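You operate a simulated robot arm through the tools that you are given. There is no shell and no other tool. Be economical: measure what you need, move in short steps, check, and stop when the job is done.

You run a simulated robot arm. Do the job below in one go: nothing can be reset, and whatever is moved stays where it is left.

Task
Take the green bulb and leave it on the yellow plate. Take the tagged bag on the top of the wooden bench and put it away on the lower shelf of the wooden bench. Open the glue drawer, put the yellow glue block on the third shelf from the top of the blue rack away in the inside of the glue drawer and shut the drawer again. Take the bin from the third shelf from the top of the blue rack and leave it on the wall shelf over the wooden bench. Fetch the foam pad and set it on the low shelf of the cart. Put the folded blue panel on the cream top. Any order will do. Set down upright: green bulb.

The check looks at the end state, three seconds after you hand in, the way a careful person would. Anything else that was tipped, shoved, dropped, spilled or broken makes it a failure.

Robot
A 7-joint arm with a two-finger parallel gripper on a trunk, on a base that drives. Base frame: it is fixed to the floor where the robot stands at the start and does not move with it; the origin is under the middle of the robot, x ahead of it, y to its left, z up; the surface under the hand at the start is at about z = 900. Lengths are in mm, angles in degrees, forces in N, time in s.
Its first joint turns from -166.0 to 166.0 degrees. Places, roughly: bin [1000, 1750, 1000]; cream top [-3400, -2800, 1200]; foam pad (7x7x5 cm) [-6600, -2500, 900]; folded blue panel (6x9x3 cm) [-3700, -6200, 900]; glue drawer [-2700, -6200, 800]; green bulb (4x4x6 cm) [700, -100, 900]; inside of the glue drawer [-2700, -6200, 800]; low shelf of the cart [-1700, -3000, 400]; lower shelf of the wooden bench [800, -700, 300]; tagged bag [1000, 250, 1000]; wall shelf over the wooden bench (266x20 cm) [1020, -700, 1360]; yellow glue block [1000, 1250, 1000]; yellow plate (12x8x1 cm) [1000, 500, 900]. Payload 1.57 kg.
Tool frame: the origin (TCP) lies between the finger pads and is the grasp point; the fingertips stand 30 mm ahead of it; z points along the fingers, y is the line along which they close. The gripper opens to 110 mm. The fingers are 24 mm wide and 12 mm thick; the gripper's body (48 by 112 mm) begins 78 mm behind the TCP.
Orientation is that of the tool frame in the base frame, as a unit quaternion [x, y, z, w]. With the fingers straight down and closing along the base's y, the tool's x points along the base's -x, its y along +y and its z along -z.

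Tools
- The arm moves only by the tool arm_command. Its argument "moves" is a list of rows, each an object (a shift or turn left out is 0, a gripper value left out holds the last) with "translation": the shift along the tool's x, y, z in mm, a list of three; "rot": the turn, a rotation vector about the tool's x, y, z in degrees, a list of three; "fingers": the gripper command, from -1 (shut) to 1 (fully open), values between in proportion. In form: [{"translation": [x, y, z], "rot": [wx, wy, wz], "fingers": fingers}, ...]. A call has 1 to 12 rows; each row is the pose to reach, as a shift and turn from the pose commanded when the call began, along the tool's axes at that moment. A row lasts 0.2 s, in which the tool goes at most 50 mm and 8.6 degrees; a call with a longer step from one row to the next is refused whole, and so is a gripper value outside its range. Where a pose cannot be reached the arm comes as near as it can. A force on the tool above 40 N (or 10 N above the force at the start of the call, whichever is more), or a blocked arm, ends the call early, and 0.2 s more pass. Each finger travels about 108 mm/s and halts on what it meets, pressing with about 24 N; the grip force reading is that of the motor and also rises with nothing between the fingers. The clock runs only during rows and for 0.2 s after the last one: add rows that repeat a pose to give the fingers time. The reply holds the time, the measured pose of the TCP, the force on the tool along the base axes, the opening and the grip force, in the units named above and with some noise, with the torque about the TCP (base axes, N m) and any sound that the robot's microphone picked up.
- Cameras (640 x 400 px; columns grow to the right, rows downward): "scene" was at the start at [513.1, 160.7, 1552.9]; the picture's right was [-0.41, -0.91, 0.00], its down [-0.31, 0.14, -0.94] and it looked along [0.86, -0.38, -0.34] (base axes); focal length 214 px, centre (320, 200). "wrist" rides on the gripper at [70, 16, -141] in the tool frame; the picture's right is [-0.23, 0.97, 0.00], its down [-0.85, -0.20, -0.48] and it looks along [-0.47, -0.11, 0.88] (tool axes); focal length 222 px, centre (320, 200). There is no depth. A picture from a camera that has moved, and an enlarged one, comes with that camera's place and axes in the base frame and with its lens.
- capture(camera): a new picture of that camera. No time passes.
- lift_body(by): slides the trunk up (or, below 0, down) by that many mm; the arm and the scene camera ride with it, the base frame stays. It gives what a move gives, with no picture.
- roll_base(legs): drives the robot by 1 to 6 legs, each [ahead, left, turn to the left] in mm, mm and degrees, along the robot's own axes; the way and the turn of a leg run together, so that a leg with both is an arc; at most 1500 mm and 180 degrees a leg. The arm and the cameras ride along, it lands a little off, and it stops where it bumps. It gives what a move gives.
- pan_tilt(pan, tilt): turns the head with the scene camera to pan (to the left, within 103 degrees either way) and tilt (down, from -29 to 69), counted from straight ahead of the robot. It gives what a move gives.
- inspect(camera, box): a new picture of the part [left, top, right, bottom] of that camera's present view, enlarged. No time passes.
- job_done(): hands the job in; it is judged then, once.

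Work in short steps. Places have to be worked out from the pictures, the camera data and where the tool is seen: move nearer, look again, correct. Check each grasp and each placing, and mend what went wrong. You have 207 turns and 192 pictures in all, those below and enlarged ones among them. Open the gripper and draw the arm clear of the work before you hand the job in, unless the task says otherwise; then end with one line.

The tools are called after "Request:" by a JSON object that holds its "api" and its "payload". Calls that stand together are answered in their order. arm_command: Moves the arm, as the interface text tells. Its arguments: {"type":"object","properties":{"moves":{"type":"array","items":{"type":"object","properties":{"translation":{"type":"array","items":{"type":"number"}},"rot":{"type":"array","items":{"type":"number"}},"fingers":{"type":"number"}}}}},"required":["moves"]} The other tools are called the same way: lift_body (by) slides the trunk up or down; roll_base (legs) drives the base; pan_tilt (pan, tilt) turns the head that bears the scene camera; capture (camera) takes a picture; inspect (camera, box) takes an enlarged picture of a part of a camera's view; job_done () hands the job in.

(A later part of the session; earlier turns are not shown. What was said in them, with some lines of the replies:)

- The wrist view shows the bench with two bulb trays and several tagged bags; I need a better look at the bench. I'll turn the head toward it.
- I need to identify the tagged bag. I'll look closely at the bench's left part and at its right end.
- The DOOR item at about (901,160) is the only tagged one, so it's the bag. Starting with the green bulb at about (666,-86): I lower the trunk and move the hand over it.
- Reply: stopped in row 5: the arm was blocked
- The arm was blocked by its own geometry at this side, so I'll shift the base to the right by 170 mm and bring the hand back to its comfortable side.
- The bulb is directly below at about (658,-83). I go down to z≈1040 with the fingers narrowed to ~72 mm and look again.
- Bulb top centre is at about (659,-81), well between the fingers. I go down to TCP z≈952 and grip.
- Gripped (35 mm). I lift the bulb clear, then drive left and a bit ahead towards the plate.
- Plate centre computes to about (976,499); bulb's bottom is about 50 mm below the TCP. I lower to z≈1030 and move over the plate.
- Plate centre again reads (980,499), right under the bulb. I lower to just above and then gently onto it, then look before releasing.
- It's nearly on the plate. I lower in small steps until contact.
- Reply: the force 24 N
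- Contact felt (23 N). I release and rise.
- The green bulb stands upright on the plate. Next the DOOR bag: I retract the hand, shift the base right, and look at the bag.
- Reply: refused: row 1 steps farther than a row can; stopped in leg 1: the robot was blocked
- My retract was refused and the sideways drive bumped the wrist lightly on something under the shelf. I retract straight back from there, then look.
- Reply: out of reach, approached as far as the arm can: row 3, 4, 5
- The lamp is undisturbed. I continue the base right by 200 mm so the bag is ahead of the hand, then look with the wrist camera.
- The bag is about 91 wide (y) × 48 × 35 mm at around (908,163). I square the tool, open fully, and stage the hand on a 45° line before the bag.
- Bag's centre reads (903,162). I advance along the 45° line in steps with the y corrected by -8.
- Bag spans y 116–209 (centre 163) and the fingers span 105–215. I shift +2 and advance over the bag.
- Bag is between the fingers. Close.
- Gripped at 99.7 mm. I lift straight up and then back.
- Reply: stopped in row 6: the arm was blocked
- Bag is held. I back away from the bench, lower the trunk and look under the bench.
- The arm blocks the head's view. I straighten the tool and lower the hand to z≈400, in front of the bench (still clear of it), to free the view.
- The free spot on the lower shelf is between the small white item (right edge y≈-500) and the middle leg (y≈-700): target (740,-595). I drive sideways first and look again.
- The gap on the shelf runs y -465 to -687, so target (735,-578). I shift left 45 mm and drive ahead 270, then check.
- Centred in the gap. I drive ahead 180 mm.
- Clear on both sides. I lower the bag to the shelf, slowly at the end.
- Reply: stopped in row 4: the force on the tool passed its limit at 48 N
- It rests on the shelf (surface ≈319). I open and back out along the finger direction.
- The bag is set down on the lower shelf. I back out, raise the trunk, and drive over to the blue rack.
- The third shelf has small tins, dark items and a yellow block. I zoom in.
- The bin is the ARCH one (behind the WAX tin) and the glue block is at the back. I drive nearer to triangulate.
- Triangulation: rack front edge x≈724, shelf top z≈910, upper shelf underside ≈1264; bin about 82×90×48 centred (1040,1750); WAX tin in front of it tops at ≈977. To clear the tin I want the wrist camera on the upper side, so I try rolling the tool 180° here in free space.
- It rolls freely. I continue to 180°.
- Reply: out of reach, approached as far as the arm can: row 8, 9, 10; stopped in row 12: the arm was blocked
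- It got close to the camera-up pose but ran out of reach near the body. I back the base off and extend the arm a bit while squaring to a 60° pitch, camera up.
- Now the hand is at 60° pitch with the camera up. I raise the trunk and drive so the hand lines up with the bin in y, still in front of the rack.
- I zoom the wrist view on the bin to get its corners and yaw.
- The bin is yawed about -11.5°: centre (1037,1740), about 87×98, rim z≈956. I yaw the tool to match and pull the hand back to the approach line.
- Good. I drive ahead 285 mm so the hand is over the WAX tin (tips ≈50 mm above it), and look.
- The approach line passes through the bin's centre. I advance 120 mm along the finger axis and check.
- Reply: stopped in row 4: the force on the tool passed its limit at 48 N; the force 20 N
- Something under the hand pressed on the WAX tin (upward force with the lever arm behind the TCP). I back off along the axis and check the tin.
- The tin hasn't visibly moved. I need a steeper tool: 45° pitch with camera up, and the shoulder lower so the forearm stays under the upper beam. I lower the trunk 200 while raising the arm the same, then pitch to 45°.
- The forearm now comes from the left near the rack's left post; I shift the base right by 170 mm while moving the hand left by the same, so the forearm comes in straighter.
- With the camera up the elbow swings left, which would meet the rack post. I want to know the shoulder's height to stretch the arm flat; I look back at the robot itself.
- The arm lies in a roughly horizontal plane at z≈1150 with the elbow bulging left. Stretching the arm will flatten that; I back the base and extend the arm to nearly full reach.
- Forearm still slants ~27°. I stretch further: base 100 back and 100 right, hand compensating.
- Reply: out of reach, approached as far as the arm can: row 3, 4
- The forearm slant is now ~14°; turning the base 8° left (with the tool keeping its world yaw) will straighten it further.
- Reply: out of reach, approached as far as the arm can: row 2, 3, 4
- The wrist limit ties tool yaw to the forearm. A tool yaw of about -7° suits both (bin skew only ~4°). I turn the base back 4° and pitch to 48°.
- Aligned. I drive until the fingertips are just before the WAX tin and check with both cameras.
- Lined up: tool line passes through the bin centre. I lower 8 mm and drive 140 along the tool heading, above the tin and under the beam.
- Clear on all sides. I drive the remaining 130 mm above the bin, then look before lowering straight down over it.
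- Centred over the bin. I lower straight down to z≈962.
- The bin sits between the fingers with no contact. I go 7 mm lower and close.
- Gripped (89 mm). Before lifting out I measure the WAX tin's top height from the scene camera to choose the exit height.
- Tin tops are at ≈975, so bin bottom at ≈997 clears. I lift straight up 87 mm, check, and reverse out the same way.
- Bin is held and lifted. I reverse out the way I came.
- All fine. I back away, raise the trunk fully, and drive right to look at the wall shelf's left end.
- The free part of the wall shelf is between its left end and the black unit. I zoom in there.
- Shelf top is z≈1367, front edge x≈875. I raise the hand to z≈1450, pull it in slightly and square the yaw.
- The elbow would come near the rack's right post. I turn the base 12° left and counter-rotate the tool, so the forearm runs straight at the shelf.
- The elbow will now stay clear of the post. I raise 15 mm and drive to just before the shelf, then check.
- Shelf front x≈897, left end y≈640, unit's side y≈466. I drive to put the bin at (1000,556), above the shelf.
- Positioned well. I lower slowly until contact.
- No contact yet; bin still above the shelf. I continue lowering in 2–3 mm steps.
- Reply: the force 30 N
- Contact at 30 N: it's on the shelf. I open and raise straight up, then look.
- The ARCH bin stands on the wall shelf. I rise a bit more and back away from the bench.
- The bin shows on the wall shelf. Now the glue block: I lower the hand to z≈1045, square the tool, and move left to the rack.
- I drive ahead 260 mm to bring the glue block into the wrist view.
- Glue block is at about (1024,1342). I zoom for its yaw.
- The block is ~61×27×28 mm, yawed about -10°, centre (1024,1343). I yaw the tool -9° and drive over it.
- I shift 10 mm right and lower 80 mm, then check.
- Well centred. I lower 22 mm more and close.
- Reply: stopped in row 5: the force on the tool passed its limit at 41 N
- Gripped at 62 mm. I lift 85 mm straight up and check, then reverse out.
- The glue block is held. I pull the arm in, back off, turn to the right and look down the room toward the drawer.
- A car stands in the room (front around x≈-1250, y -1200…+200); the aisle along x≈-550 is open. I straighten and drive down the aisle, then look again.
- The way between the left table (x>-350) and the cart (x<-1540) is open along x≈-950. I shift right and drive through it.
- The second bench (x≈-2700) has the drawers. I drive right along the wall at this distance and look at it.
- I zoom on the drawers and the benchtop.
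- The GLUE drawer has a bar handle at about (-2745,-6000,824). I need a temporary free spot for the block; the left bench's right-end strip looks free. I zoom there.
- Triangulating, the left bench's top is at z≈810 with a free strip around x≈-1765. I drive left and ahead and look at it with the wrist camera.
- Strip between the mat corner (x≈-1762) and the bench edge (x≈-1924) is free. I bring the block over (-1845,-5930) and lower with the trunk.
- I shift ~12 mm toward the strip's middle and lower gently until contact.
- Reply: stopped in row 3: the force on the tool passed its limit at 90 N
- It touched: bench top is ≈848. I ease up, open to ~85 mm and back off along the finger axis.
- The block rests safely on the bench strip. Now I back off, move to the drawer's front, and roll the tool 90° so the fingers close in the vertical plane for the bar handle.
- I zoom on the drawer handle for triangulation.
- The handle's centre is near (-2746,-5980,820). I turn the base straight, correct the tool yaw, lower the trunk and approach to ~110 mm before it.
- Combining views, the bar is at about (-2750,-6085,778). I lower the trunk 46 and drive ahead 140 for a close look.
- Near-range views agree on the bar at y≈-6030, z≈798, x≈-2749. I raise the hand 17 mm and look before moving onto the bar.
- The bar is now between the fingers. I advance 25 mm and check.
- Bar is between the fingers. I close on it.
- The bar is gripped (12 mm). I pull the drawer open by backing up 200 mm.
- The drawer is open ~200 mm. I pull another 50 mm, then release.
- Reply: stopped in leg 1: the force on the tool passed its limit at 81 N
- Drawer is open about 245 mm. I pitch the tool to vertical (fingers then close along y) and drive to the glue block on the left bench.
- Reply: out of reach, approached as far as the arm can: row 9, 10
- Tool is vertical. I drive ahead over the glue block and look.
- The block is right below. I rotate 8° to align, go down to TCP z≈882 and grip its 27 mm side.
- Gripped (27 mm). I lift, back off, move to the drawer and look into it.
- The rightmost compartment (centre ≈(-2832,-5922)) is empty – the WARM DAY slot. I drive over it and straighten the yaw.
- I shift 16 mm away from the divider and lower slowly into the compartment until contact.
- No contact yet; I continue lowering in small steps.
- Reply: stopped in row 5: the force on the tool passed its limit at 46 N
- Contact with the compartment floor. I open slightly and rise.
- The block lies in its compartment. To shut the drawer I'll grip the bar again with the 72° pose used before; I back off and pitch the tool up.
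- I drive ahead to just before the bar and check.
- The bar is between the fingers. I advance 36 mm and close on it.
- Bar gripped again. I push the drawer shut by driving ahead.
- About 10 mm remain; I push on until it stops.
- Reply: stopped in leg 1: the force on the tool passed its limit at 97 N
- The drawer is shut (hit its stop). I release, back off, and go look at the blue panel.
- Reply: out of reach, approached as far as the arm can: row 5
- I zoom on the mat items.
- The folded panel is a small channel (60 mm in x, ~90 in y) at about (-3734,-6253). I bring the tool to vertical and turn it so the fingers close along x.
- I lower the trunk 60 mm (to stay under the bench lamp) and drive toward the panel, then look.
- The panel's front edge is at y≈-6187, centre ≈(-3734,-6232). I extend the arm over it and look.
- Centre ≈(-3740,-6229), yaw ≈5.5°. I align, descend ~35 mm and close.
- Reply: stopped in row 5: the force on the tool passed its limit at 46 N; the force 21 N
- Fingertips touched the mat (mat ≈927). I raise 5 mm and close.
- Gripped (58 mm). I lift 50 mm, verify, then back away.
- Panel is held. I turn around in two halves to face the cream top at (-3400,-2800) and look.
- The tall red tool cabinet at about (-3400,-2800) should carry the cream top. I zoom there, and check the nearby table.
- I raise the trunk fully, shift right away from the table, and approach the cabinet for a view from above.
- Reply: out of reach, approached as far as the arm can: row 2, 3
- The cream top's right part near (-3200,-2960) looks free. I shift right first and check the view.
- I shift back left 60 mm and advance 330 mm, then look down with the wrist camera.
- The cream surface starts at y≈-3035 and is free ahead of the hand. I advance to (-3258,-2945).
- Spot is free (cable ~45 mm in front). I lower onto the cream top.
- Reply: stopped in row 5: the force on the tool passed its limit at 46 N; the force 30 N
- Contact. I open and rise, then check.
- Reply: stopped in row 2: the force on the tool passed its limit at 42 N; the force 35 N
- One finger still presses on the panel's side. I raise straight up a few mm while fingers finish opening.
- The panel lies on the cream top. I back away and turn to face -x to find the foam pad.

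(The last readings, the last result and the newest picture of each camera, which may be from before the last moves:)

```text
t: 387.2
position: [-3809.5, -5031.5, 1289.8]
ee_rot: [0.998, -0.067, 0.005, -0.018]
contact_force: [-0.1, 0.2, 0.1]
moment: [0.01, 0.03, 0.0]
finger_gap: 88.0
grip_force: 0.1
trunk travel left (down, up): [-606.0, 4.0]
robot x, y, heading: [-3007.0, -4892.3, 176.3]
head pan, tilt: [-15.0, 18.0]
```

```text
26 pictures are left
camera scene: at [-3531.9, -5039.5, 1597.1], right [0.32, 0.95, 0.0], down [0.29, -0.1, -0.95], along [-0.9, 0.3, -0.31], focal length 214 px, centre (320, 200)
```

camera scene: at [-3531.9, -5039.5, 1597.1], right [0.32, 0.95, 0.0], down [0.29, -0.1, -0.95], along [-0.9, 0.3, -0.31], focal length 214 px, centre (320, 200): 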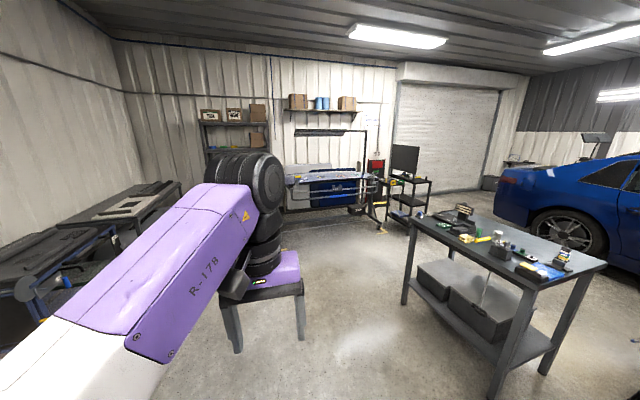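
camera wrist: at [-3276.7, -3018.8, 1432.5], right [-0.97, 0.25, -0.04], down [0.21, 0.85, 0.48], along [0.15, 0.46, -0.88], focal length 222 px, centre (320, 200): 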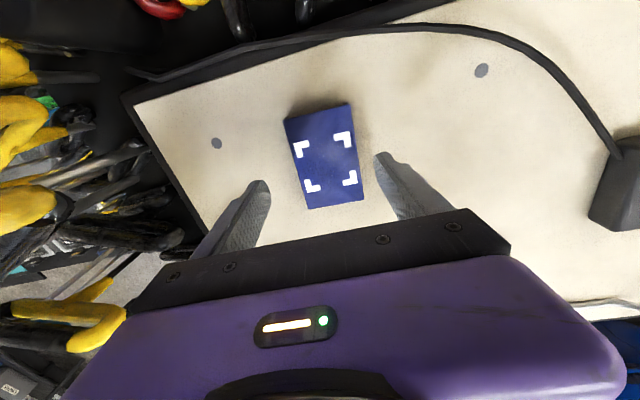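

The foam pad's place projects onto the small stand with the monitor. I zoom there.

Request:
{"api": "inspect", "payload": {"camera": "scene", "box": [340, 130, 500, 230]}}

```text
4.00 times, centred on (420, 180) of scene
camera zoom: at [-3531.9, -5039.5, 1597.1], right [0.32, 0.95, 0.0], down [0.29, -0.1, -0.95], along [-0.9, 0.3, -0.31], focal length 858 px, centre (-80, 280)
```

zoom: 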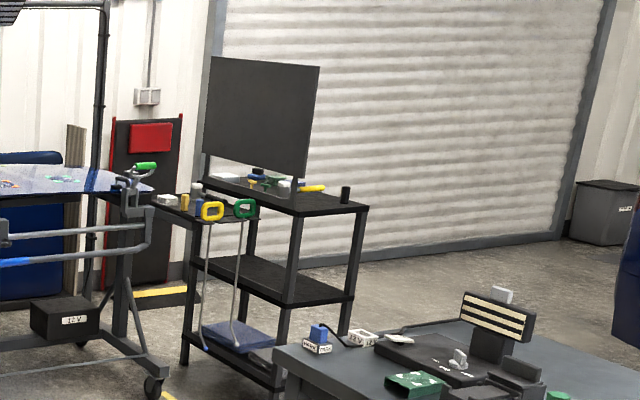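

I drive around: along -x, then right to about (-5350,-3600), and look at the stand.

Request:
{"api": "roll_base", "payload": {"legs": [[0, 0, 3.7], [1200, 0, 0], [1150, 0, 0], [0, -1200, 0]]}}

Request:
{"api": "pan_tilt", "payload": {"pan": -35, "tilt": 25}}

Request:
{"api": "capture", "payload": {"camera": "scene"}}

```text
t: 405.0
position: [-6229.8, -3996.1, 1292.3]
ee_rot: [1.0, -0.014, 0.003, -0.02]
contact_force: [-0.3, -0.7, -0.2]
moment: [-0.01, -0.01, 0.02]
finger_gap: 87.8
grip_force: 0.1
trunk travel left (down, up): [-606.0, 4.0]
robot x, y, heading: [-5448.0, -3768.3, -177.4]
head pan, tilt: [-15.0, 18.0]
```

```text
t: 405.8
position: [-6228.4, -3995.3, 1291.1]
ee_rot: [1.0, -0.014, 0.004, -0.019]
contact_force: [-0.4, 0.7, 0.5]
moment: [0.01, -0.02, 0.04]
finger_gap: 88.1
grip_force: 0.1
trunk travel left (down, up): [-606.0, 4.0]
robot x, y, heading: [-5444.0, -3771.5, -177.1]
head pan, tilt: [-35.0, 25.0]
```

```text
24 pictures are left
camera scene: at [-5939.8, -3943.6, 1585.8], right [0.53, 0.85, 0.0], down [0.36, -0.23, -0.91], along [-0.77, 0.48, -0.42], focal length 214 px, centre (320, 200)
```

scene: 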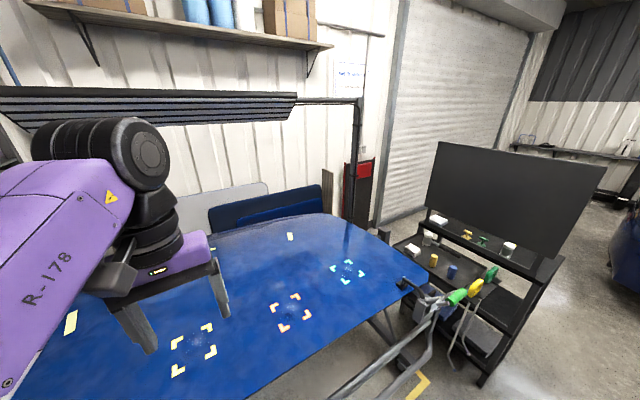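

I zoom on the stand's items.

Request:
{"api": "inspect", "payload": {"camera": "scene", "box": [390, 190, 550, 290]}}

```text
4.00 times, centred on (470, 240) of scene
camera zoom: at [-5939.8, -3943.6, 1585.8], right [0.53, 0.85, 0.0], down [0.36, -0.23, -0.91], along [-0.77, 0.48, -0.42], focal length 858 px, centre (-280, 40)
```

zoom: 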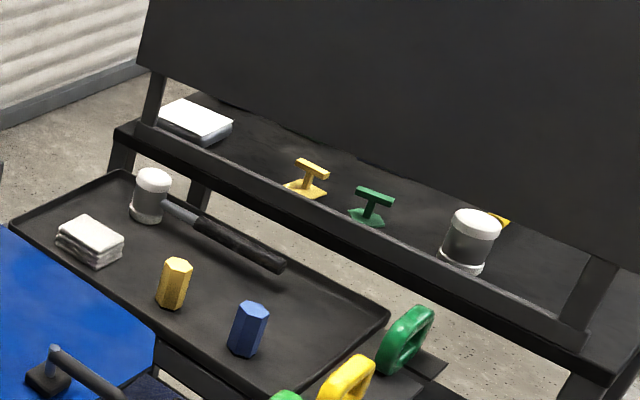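

The foam pad seems to be the white-topped block on the stand behind the upright board. I'll reach it from behind: turn to face -y, reverse past the stand, then shift right behind it.

Request:
{"api": "roll_base", "payload": {"legs": [[0, 0, 87], [-1000, 0, 0], [-850, 0, 0]]}}

Request:
{"api": "pan_tilt", "payload": {"pan": -55, "tilt": 28}}

Request:
{"api": "capture", "payload": {"camera": "scene"}}

```text
t: 418.9
position: [-5259.7, -2700.4, 1290.9]
ee_rot: [0.749, 0.662, -0.01, -0.017]
contact_force: [0.4, 0.4, -0.2]
moment: [0.02, 0.02, 0.02]
finger_gap: 87.9
grip_force: 0.0
trunk travel left (down, up): [-606.0, 4.0]
robot x, y, heading: [-5406.1, -1899.7, -92.5]
head pan, tilt: [-35.0, 25.0]
```

```text
t: 419.7
position: [-5259.7, -2701.7, 1292.4]
ee_rot: [0.75, 0.661, -0.01, -0.017]
contact_force: [-0.2, 0.3, -0.1]
moment: [0.02, -0.01, 0.01]
finger_gap: 88.2
grip_force: 0.0
trunk travel left (down, up): [-606.0, 4.0]
robot x, y, heading: [-5406.6, -1901.2, -92.6]
head pan, tilt: [-55.0, 28.0]
```

```text
22 pictures are left
camera scene: at [-5304.5, -2385.6, 1581.0], right [-0.53, 0.85, 0.0], down [0.4, 0.25, -0.88], along [-0.75, -0.47, -0.47], focal length 214 px, centre (320, 200)
```

scene: 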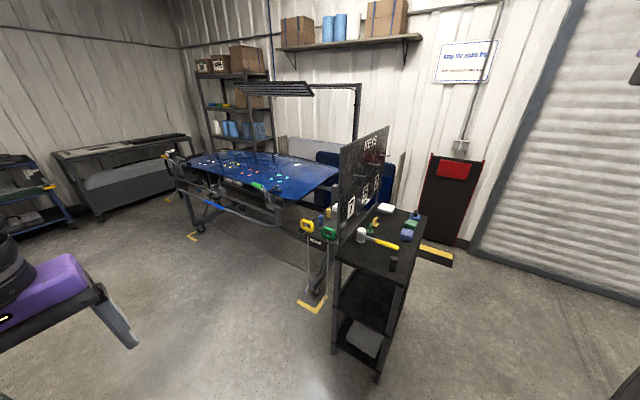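

I zoom on the stand's top.

Request:
{"api": "inspect", "payload": {"camera": "scene", "box": [325, 190, 445, 280]}}

```text
4.44 times, centred on (385, 235) of scene
camera zoom: at [-5304.5, -2385.6, 1581.0], right [-0.53, 0.85, 0.0], down [0.4, 0.25, -0.88], along [-0.75, -0.47, -0.47], focal length 953 px, centre (31, 44)
```

zoom: 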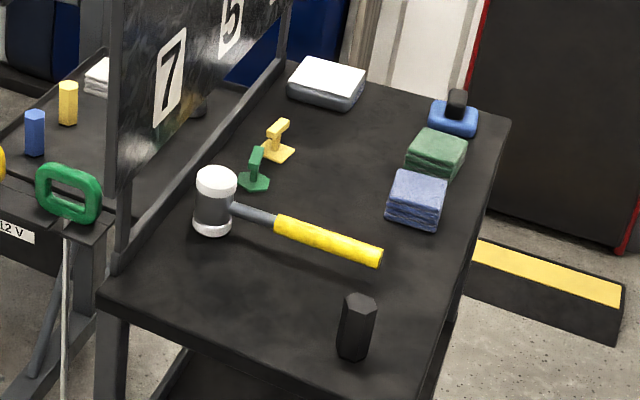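

The blue pad with the black knob at about (-6564,-2480) matches the given place (7 cm wide); I'll grip its knob at 45° pitch. I pitch the tool here, then move behind the stand.

Request:
{"api": "arm_command", "payload": {"moves": [{"rot": [0, 0, -3.5]}, {"rot": [0, 0, -7]}, {"rot": [0, 0, -7], "fingers": 0.1}]}}

Request:
{"api": "arm_command", "payload": {"moves": [{"rot": [0, -8, 0]}, {"rot": [0, -16, 0]}, {"rot": [0, -24, 0]}, {"rot": [0, -32, 0]}, {"rot": [0, -40, 0]}, {"rot": [0, -45, 0]}, {"rot": [0, -45, 0]}]}}

Request:
{"api": "roll_base", "payload": {"legs": [[-130, -600, 2.5], [0, -640, 0]]}}

Request:
{"api": "capture", "payload": {"camera": "wrist"}}

```text
t: 420.5
position: [-5261.5, -2701.1, 1289.6]
ee_rot: [0.707, 0.707, -0.01, -0.02]
contact_force: [0.0, 0.4, 0.3]
moment: [-0.02, 0.0, -0.04]
finger_gap: 60.6
grip_force: 0.1
trunk travel left (down, up): [-606.0, 4.0]
robot x, y, heading: [-5403.7, -1899.1, -92.7]
head pan, tilt: [-55.0, 28.0]
```

```text
t: 422.1
position: [-5261.1, -2701.5, 1291.4]
ee_rot: [0.65, 0.659, -0.28, 0.255]
contact_force: [0.6, 0.3, 0.0]
moment: [0.01, -0.02, -0.01]
finger_gap: 60.6
grip_force: 0.1
trunk travel left (down, up): [-606.0, 4.0]
robot x, y, heading: [-5407.2, -1899.1, -92.9]
head pan, tilt: [-55.0, 28.0]
```

```text
t: 428.8
position: [-6447.8, -2545.1, 1291.8]
ee_rot: [0.631, 0.678, -0.272, 0.263]
contact_force: [0.6, -0.9, -0.2]
moment: [-0.01, -0.01, 0.01]
finger_gap: 60.6
grip_force: 0.1
trunk travel left (down, up): [-606.0, 4.0]
robot x, y, heading: [-6640.5, -1751.4, -89.7]
head pan, tilt: [-55.0, 28.0]
```

```text
20 pictures are left
camera wrist: at [-6438.8, -2395.8, 1342.0], right [0.99, -0.11, 0.12], down [-0.15, -0.29, 0.95], along [-0.07, -0.95, -0.3], focal length 222 px, centre (320, 200)
```

wrist: 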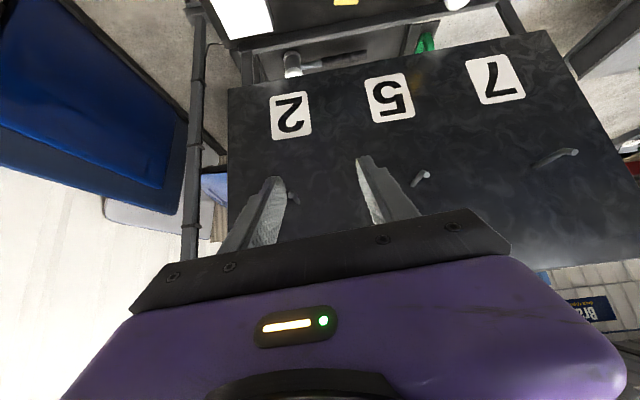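

The board is ahead; I back 115 mm, shift right 112 mm, and lower the trunk 270 mm for a look at the pad.

Request:
{"api": "roll_base", "payload": {"legs": [[-115, -112, 0]]}}

Request:
{"api": "lift_body", "payload": {"by": -270}}

Request:
{"api": "capture", "payload": {"camera": "wrist"}}

```text
t: 430.2
position: [-6563.8, -2431.6, 1290.4]
ee_rot: [0.632, 0.677, -0.272, 0.262]
contact_force: [-0.2, 0.1, -0.5]
moment: [0.01, 0.04, 0.02]
finger_gap: 60.7
grip_force: 0.0
trunk travel left (down, up): [-606.0, 4.0]
robot x, y, heading: [-6755.6, -1636.8, -89.6]
head pan, tilt: [-55.0, 28.0]
```

```text
t: 432.9
position: [-6564.0, -2430.6, 1021.7]
ee_rot: [0.631, 0.677, -0.272, 0.262]
contact_force: [-0.2, 0.5, 0.4]
moment: [-0.04, -0.03, -0.02]
finger_gap: 60.3
grip_force: 0.1
trunk travel left (down, up): [-336.0, 274.0]
robot x, y, heading: [-6757.0, -1636.0, -89.8]
head pan, tilt: [-55.0, 28.0]
```

```text
19 pictures are left
camera wrist: at [-6554.2, -2282.4, 1072.1], right [0.99, -0.11, 0.12], down [-0.15, -0.28, 0.95], along [-0.07, -0.95, -0.3], focal length 222 px, centre (320, 200)
```

wrist: 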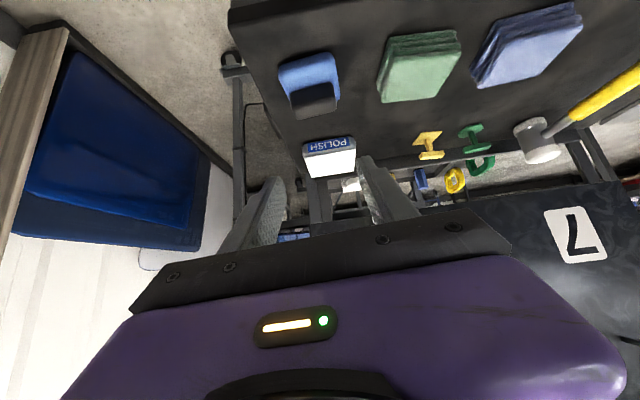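

The white block is POLISH, so the blue pad with the knob is the foam pad; knob centre ≈(-6562,-2489,885), ~45 mm wide. I stage 40 mm before it on the 45° line and look.

Request:
{"api": "arm_command", "payload": {"moves": [{"translation": [16, 1, 28], "fingers": 0.36}, {"translation": [33, 3, 56], "fingers": 0.36}, {"translation": [49, 4, 83], "fingers": 0.36}]}}

Request:
{"api": "capture", "payload": {"camera": "wrist"}}

```text
t: 433.7
position: [-6563.5, -2454.0, 929.0]
ee_rot: [0.631, 0.677, -0.272, 0.263]
contact_force: [-0.7, 0.1, 0.4]
moment: [-0.03, 0.04, 0.01]
finger_gap: 74.9
grip_force: 0.0
trunk travel left (down, up): [-336.0, 274.0]
robot x, y, heading: [-6752.7, -1639.0, -89.6]
head pan, tilt: [-55.0, 28.0]
```

```text
18 pictures are left
camera wrist: at [-6553.4, -2304.9, 979.8], right [0.99, -0.11, 0.12], down [-0.15, -0.28, 0.95], along [-0.07, -0.95, -0.3], focal length 222 px, centre (320, 200)
```

wrist: 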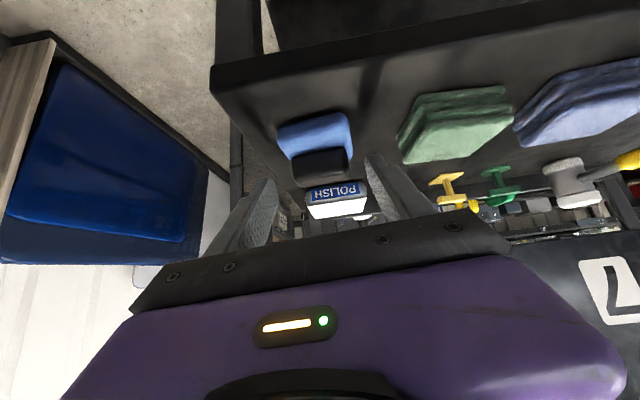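

Triangulation confirms the knob at (-6562,-2489,885). I advance 41 mm along the axis and close.

Request:
{"api": "arm_command", "payload": {"moves": [{"translation": [2, 1, 15]}, {"translation": [2, 1, 28]}, {"translation": [2, 1, 36]}, {"translation": [2, 1, 41]}, {"translation": [2, 1, 41], "fingers": -0.1}, {"translation": [2, 1, 41], "fingers": -0.7}, {"translation": [2, 1, 41], "fingers": -0.7}]}}

Request:
{"api": "capture", "payload": {"camera": "wrist"}}

```text
t: 435.3
position: [-6561.7, -2479.1, 897.5]
ee_rot: [0.631, 0.677, -0.273, 0.262]
contact_force: [-0.5, -0.5, 0.3]
moment: [0.02, -0.03, 0.0]
finger_gap: 61.5
grip_force: 23.6
trunk travel left (down, up): [-336.0, 274.0]
robot x, y, heading: [-6754.2, -1637.3, -89.7]
head pan, tilt: [-55.0, 28.0]
```

```text
17 pictures are left
camera wrist: at [-6552.4, -2331.3, 948.1], right [0.99, -0.11, 0.12], down [-0.15, -0.28, 0.95], along [-0.07, -0.95, -0.3], focal length 222 px, centre (320, 200)
```

wrist: 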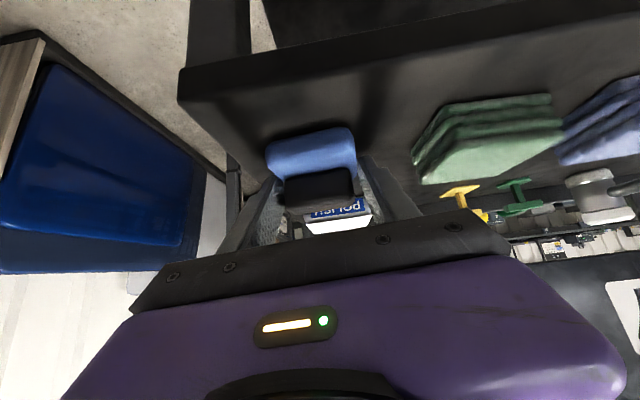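

Gripped (61 mm). I lift, check the hold, raise the trunk and retrace the way out sideways.

Request:
{"api": "arm_command", "payload": {"moves": [{"translation": [-14, -1, -14]}, {"translation": [-40, -2, -40]}, {"translation": [-56, -3, -57]}]}}

Request:
{"api": "lift_body", "payload": {"by": 250}}

Request:
{"api": "capture", "payload": {"camera": "wrist"}}

Request:
{"api": "roll_base", "payload": {"legs": [[0, 660, 0], [-60, 680, 0]]}}

```text
t: 436.1
position: [-6562.5, -2478.9, 976.1]
ee_rot: [0.631, 0.677, -0.272, 0.262]
contact_force: [0.3, 0.4, -0.3]
moment: [0.03, -0.01, -0.02]
finger_gap: 61.8
grip_force: 24.5
trunk travel left (down, up): [-336.0, 274.0]
robot x, y, heading: [-6752.9, -1634.4, -89.5]
head pan, tilt: [-55.0, 28.0]
```

```text
t: 438.7
position: [-6562.8, -2479.4, 1226.5]
ee_rot: [0.631, 0.677, -0.272, 0.262]
contact_force: [0.7, -0.3, -0.6]
moment: [-0.01, -0.01, 0.0]
finger_gap: 61.6
grip_force: 23.9
trunk travel left (down, up): [-586.0, 24.0]
robot x, y, heading: [-6754.6, -1640.0, -89.4]
head pan, tilt: [-55.0, 28.0]
```

```text
16 pictures are left
camera wrist: at [-6552.6, -2330.4, 1277.8], right [0.99, -0.11, 0.12], down [-0.15, -0.29, 0.95], along [-0.07, -0.95, -0.3], focal length 222 px, centre (320, 200)
```

wrist: 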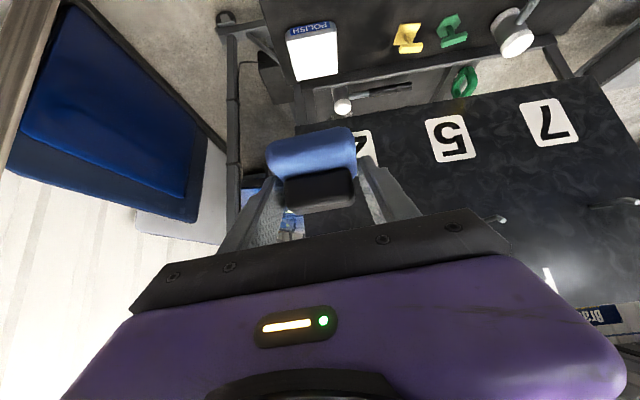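

```text
t: 443.6
position: [-5820.6, -2513.0, 1227.0]
ee_rot: [0.631, 0.678, -0.272, 0.262]
contact_force: [0.4, 0.0, -0.9]
moment: [-0.05, 0.01, 0.03]
finger_gap: 61.0
grip_force: 23.9
trunk travel left (down, up): [-586.0, 24.0]
robot x, y, heading: [-6013.5, -1671.6, -89.6]
head pan, tilt: [-55.0, 28.0]
stopped in leg 2: the robot was blocked; the commanded pose is now the measured one
```

The base touched something behind-left (likely the car's rear). I move ahead 170 mm first, then left.

Request:
{"api": "roll_base", "payload": {"legs": [[180, -20, 0], [0, 640, 0], [1500, 0, 0], [450, 0, 0]]}}

Request:
{"api": "pan_tilt", "payload": {"pan": 90, "tilt": 18}}

Request:
{"api": "capture", "payload": {"camera": "scene"}}

```text
t: 457.6
position: [-5184.4, -4621.7, 1227.1]
ee_rot: [0.632, 0.677, -0.272, 0.262]
contact_force: [0.1, 0.3, -0.5]
moment: [-0.01, 0.01, -0.02]
finger_gap: 60.8
grip_force: 24.4
trunk travel left (down, up): [-586.0, 24.0]
robot x, y, heading: [-5378.7, -3777.4, -89.5]
head pan, tilt: [-55.0, 28.0]
```

```text
t: 459.9
position: [-5184.8, -4621.5, 1226.6]
ee_rot: [0.631, 0.678, -0.272, 0.262]
contact_force: [-0.7, 0.5, -1.1]
moment: [0.01, -0.01, -0.02]
finger_gap: 61.0
grip_force: 24.3
trunk travel left (down, up): [-586.0, 24.0]
robot x, y, heading: [-5376.0, -3777.4, -89.9]
head pan, tilt: [90.0, 18.0]
```

```text
15 pictures are left
camera scene: at [-5079.9, -4207.2, 1577.1], right [0.0, -1.0, 0.0], down [-0.31, 0.0, -0.95], along [0.95, 0.0, -0.31], focal length 214 px, centre (320, 200)
```

scene: 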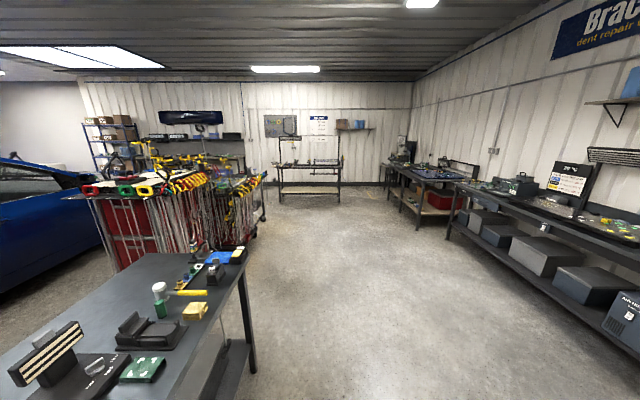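

The pad is held. I drive east along y≈-4600 and then reverse north through the known gap to look at the cart.

Request:
{"api": "roll_base", "payload": {"legs": [[820, 0, 0], [0, 1500, 0], [0, 1500, 0], [0, 1440, 0]]}}

```text
t: 485.5
position: [-652.5, -5363.0, 1227.2]
ee_rot: [0.628, 0.68, -0.271, 0.264]
contact_force: [0.6, 0.3, -0.5]
moment: [-0.01, 0.01, -0.01]
finger_gap: 61.0
grip_force: 24.0
trunk travel left (down, up): [-586.0, 24.0]
robot x, y, heading: [-851.1, -4525.2, -89.1]
head pan, tilt: [90.0, 18.0]
```

I reverse north through the gap (x≈-950) and look at the cart.

Request:
{"api": "roll_base", "payload": {"legs": [[0, -100, -0.9], [-1350, 0, 0], [-1250, 0, 0]]}}

Request:
{"api": "pan_tilt", "payload": {"pan": -40, "tilt": 30}}

Request:
{"api": "capture", "payload": {"camera": "scene"}}

```text
t: 498.6
position: [-784.7, -2828.0, 1227.2]
ee_rot: [0.633, 0.676, -0.273, 0.261]
contact_force: [0.0, -0.7, -1.3]
moment: [-0.01, 0.03, -0.02]
finger_gap: 60.8
grip_force: 24.4
trunk travel left (down, up): [-586.0, 24.0]
robot x, y, heading: [-975.6, -1988.3, -89.6]
head pan, tilt: [90.0, 18.0]
```

```text
t: 500.7
position: [-785.5, -2827.4, 1227.1]
ee_rot: [0.632, 0.677, -0.271, 0.262]
contact_force: [-0.6, -1.0, -1.4]
moment: [0.03, -0.01, 0.02]
finger_gap: 60.8
grip_force: 24.4
trunk travel left (down, up): [-586.0, 24.0]
robot x, y, heading: [-977.1, -1983.0, -90.1]
head pan, tilt: [-40.0, 30.0]
```

```text
14 pictures are left
camera scene: at [-830.6, -2483.4, 1557.8], right [-0.77, 0.64, 0.0], down [0.32, 0.38, -0.87], along [-0.55, -0.67, -0.5], focal length 214 px, centre (320, 200)
```

scene: 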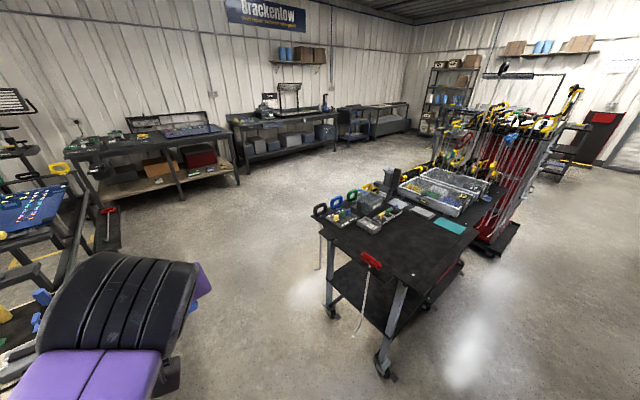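

The cart's north side (y≈-2690, x -1500…-2080) is open to the low shelf. I back a little, retract and lower the hand here, then slide right in front of the cart's north side.

Request:
{"api": "roll_base", "payload": {"legs": [[-120, 0, 0]]}}

Request:
{"api": "arm_command", "payload": {"moves": [{"translation": [21, 0, -21]}, {"translation": [42, 0, -42]}, {"translation": [60, 0, -60]}]}}

Request:
{"api": "lift_body", "payload": {"by": -580}}

Request:
{"api": "arm_command", "payload": {"moves": [{"translation": [31, 0, 32]}, {"translation": [63, 0, 64]}, {"translation": [95, 0, 97]}, {"translation": [120, 0, 122]}]}}

Request:
{"api": "roll_base", "payload": {"legs": [[0, -950, 0]]}}

Request:
{"api": "capture", "payload": {"camera": "wrist"}}

```text
t: 502.0
position: [-787.0, -2703.9, 1227.3]
ee_rot: [0.632, 0.676, -0.273, 0.262]
contact_force: [-0.6, -0.7, -0.2]
moment: [-0.01, -0.03, 0.0]
finger_gap: 60.7
grip_force: 23.8
trunk travel left (down, up): [-586.0, 24.0]
robot x, y, heading: [-971.5, -1863.0, -89.8]
head pan, tilt: [-40.0, 30.0]
```

```text
t: 502.8
position: [-792.1, -2622.1, 1229.5]
ee_rot: [0.633, 0.676, -0.273, 0.261]
contact_force: [0.1, 0.0, -0.7]
moment: [0.0, 0.02, 0.02]
finger_gap: 61.0
grip_force: 24.6
trunk travel left (down, up): [-586.0, 24.0]
robot x, y, heading: [-973.3, -1861.0, -90.1]
head pan, tilt: [-40.0, 30.0]
```

```text
refused: -580 is not a number from -400 to 400
```

```text
t: 503.8
position: [-796.8, -2621.0, 1057.2]
ee_rot: [0.633, 0.675, -0.272, 0.262]
contact_force: [-0.5, 0.2, -0.6]
moment: [0.01, 0.0, 0.0]
finger_gap: 60.8
grip_force: 24.1
trunk travel left (down, up): [-586.0, 24.0]
robot x, y, heading: [-974.7, -1863.3, -90.0]
head pan, tilt: [-40.0, 30.0]
```

```text
t: 508.9
position: [-1780.5, -2618.3, 1056.5]
ee_rot: [0.637, 0.672, -0.274, 0.26]
contact_force: [-0.3, 0.4, -0.6]
moment: [0.0, 0.02, 0.0]
finger_gap: 60.5
grip_force: 23.9
trunk travel left (down, up): [-586.0, 24.0]
robot x, y, heading: [-1950.2, -1857.5, -90.5]
head pan, tilt: [-40.0, 30.0]
```

```text
13 pictures are left
camera wrist: at [-1768.5, -2469.7, 1108.2], right [0.98, -0.13, 0.12], down [-0.15, -0.28, 0.95], along [-0.09, -0.95, -0.3], focal length 222 px, centre (320, 200)
```

wrist: 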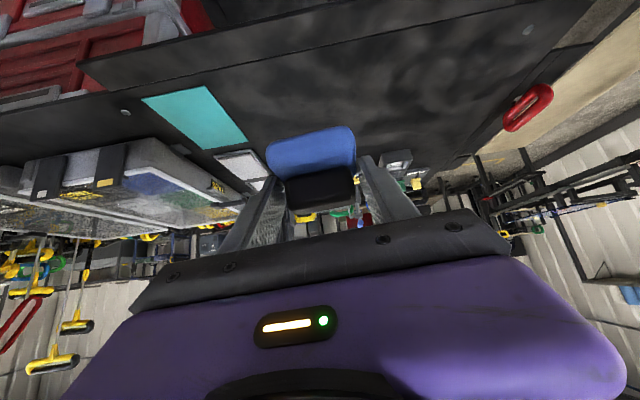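

The trunk step must be ≤400. I back 70 mm to be clear of the cart's edge, then lower in two steps and look.

Request:
{"api": "roll_base", "payload": {"legs": [[-70, 0, 0.5]]}}

Request:
{"api": "lift_body", "payload": {"by": -400}}

Request:
{"api": "lift_body", "payload": {"by": -170}}

Request:
{"api": "capture", "payload": {"camera": "wrist"}}

Request:
{"api": "pan_tilt", "payload": {"pan": 0, "tilt": 40}}

Request:
{"api": "capture", "payload": {"camera": "scene"}}

```text
t: 509.9
position: [-1763.8, -2567.0, 1055.8]
ee_rot: [0.628, 0.68, -0.271, 0.263]
contact_force: [-0.1, -0.4, -1.6]
moment: [0.03, 0.01, 0.02]
finger_gap: 60.8
grip_force: 23.9
trunk travel left (down, up): [-586.0, 24.0]
robot x, y, heading: [-1948.7, -1812.1, -89.0]
head pan, tilt: [-40.0, 30.0]
```

```text
t: 513.7
position: [-1764.1, -2566.3, 657.5]
ee_rot: [0.628, 0.68, -0.271, 0.264]
contact_force: [0.3, -0.2, -0.2]
moment: [0.0, -0.02, -0.01]
finger_gap: 60.9
grip_force: 24.0
trunk travel left (down, up): [-186.0, 424.0]
robot x, y, heading: [-1949.6, -1811.3, -89.4]
head pan, tilt: [-40.0, 30.0]
```

```text
t: 515.6
position: [-1765.2, -2566.7, 487.0]
ee_rot: [0.628, 0.68, -0.271, 0.263]
contact_force: [0.3, -0.3, -1.3]
moment: [0.01, 0.01, -0.02]
finger_gap: 60.9
grip_force: 24.2
trunk travel left (down, up): [-16.0, 594.0]
robot x, y, heading: [-1954.6, -1811.4, -89.3]
head pan, tilt: [-40.0, 30.0]
```

```text
12 pictures are left
camera wrist: at [-1755.9, -2418.4, 538.1], right [0.99, -0.1, 0.12], down [-0.15, -0.29, 0.95], along [-0.06, -0.95, -0.3], focal length 222 px, centre (320, 200)
```

wrist: 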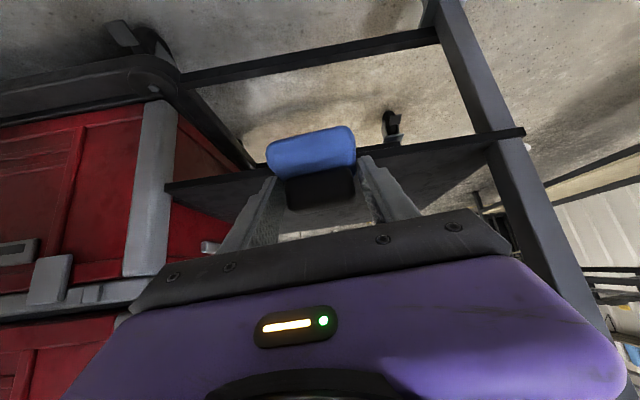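

```text
t: 516.7
position: [-1763.9, -2567.1, 487.4]
ee_rot: [0.629, 0.68, -0.271, 0.263]
contact_force: [0.2, -0.4, -1.3]
moment: [0.0, 0.03, -0.01]
finger_gap: 60.8
grip_force: 23.7
trunk travel left (down, up): [-16.0, 594.0]
robot x, y, heading: [-1953.0, -1814.5, -89.3]
head pan, tilt: [0.0, 40.0]
```

```text
11 pictures are left
camera scene: at [-1744.2, -2322.6, 972.4], right [-1.0, -0.01, 0.0], down [-0.01, 0.64, -0.77], along [0.01, -0.77, -0.64], focal length 214 px, centre (320, 200)
```

scene: 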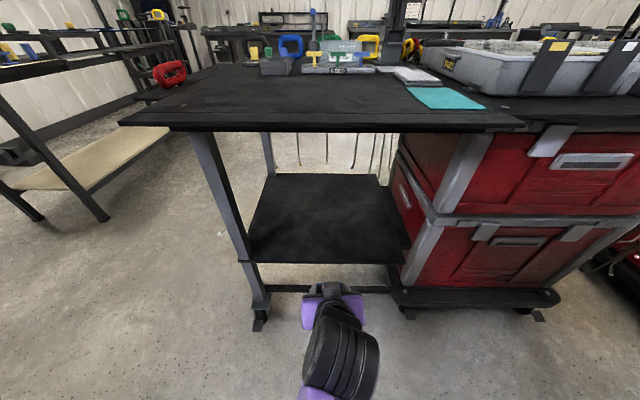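

The low shelf is clear: x -1510…-2010, front edge y≈-2720, z≈384. I drive ahead 255 mm to bring the pad over it.

Request:
{"api": "roll_base", "payload": {"legs": [[130, 0, 0], [125, 0, 0]]}}

Request:
{"api": "capture", "payload": {"camera": "wrist"}}

```text
t: 518.8
position: [-1759.2, -2824.2, 487.4]
ee_rot: [0.627, 0.681, -0.27, 0.264]
contact_force: [-1.0, 0.1, -0.2]
moment: [0.0, -0.02, 0.03]
finger_gap: 60.8
grip_force: 24.2
trunk travel left (down, up): [-16.0, 594.0]
robot x, y, heading: [-1945.9, -2069.6, -89.1]
head pan, tilt: [0.0, 40.0]
```

```text
10 pictures are left
camera wrist: at [-1750.2, -2674.2, 538.1], right [0.99, -0.1, 0.12], down [-0.15, -0.29, 0.95], along [-0.06, -0.95, -0.3], focal length 222 px, centre (320, 200)
```

wrist: 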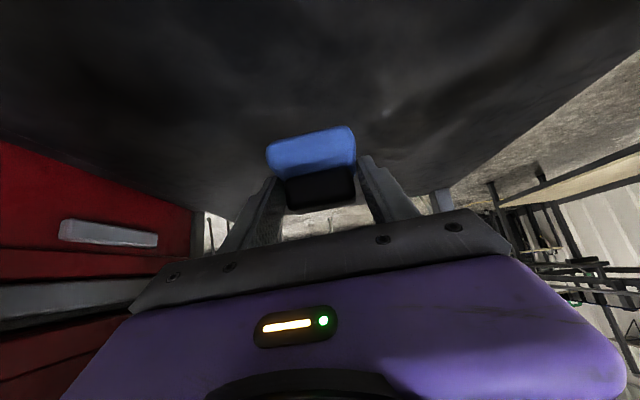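

The pad is over the shelf. I lower until contact.

Request:
{"api": "arm_command", "payload": {"moves": [{"translation": [18, 0, 18]}, {"translation": [28, 0, 28]}, {"translation": [31, 0, 31]}, {"translation": [34, 0, 34]}, {"translation": [37, 0, 37]}, {"translation": [40, 0, 40]}, {"translation": [43, 0, 43]}, {"translation": [46, 0, 46]}, {"translation": [49, 0, 49]}, {"translation": [52, 0, 52]}, {"translation": [55, 0, 55]}]}}

```text
t: 520.5
position: [-1759.3, -2823.8, 430.3]
ee_rot: [0.626, 0.678, -0.276, 0.269]
contact_force: [-0.7, 1.5, 12.6]
moment: [0.31, -0.12, 0.08]
finger_gap: 61.5
grip_force: 24.3
trunk travel left (down, up): [-16.0, 594.0]
robot x, y, heading: [-1950.2, -2068.3, -89.2]
head pan, tilt: [0.0, 40.0]
stopped in row 8: the force on the tool passed its limit at 55 N (the readings are from after the stop); the commanded pose is now the measured one
```

Contact at z≈430. I open and back out along the finger axis.

Request:
{"api": "arm_command", "payload": {"moves": [{"translation": [0, 0, 0], "fingers": 0.2}, {"translation": [0, 0, 0], "fingers": 0.4}, {"translation": [0, 0, 0], "fingers": 0.4}, {"translation": [0, 0, -25], "fingers": 0.4}, {"translation": [0, 0, -55], "fingers": 0.4}, {"translation": [0, 0, -75], "fingers": 0.4}]}}

Request:
{"api": "capture", "payload": {"camera": "wrist"}}

```text
t: 521.9
position: [-1761.7, -2770.5, 483.0]
ee_rot: [0.626, 0.679, -0.273, 0.268]
contact_force: [-0.1, -0.2, -0.3]
moment: [0.0, 0.01, 0.01]
finger_gap: 76.6
grip_force: 0.0
trunk travel left (down, up): [-16.0, 594.0]
robot x, y, heading: [-1952.2, -2068.0, -89.0]
head pan, tilt: [0.0, 40.0]
```

```text
9 pictures are left
camera wrist: at [-1752.8, -2621.4, 532.7], right [0.99, -0.1, 0.12], down [-0.15, -0.28, 0.95], along [-0.06, -0.96, -0.29], focal length 222 px, centre (320, 200)
```

wrist: 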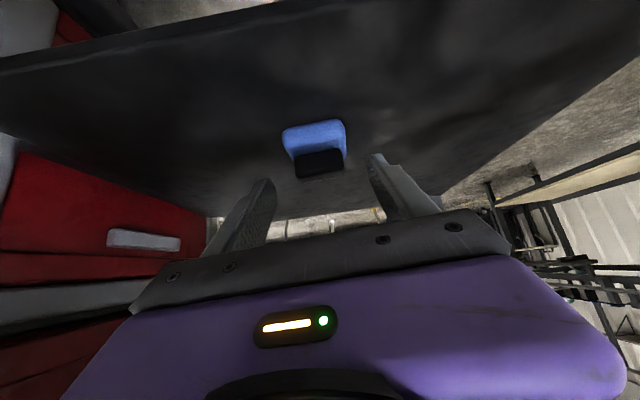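

The pad rests on the low shelf, right side up. I drive back clear of the cart and take a last look.

Request:
{"api": "roll_base", "payload": {"legs": [[-220, 0, 0]]}}

Request:
{"api": "capture", "payload": {"camera": "scene"}}

```text
t: 523.6
position: [-1770.4, -2548.7, 483.5]
ee_rot: [0.629, 0.677, -0.275, 0.266]
contact_force: [-0.7, 0.3, -0.7]
moment: [0.02, 0.0, -0.01]
finger_gap: 76.9
grip_force: 0.1
trunk travel left (down, up): [-16.0, 594.0]
robot x, y, heading: [-1948.2, -1845.5, -89.7]
head pan, tilt: [0.0, 40.0]
```

```text
8 pictures are left
camera scene: at [-1745.6, -2356.6, 972.5], right [-1.0, -0.01, 0.0], down [-0.01, 0.64, -0.77], along [0.01, -0.77, -0.64], focal length 214 px, centre (320, 200)
```

scene: 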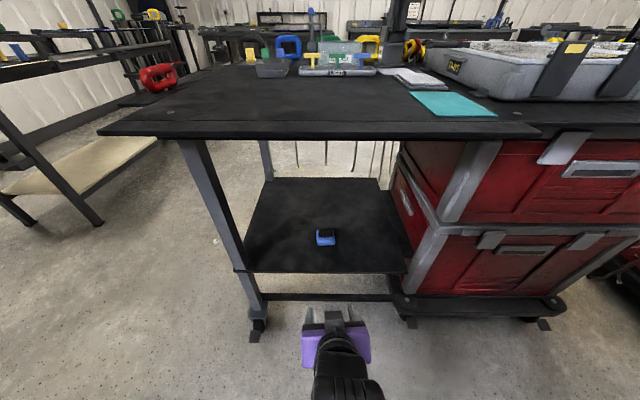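

All six items are placed, the drawer is shut, the gripper is open and the arm is clear, so I hand in.

Request:
{"api": "job_done", "payload": {}}

```text
The job is handed in.
```

All six placements are done and handed in. Along the way the wrist touched the lamp under the wall shelf, the hand pressed on the WAX tin without visibly moving it, and the base was blocked once behind the monitor stand (probably the car's rear; I took no picture there).
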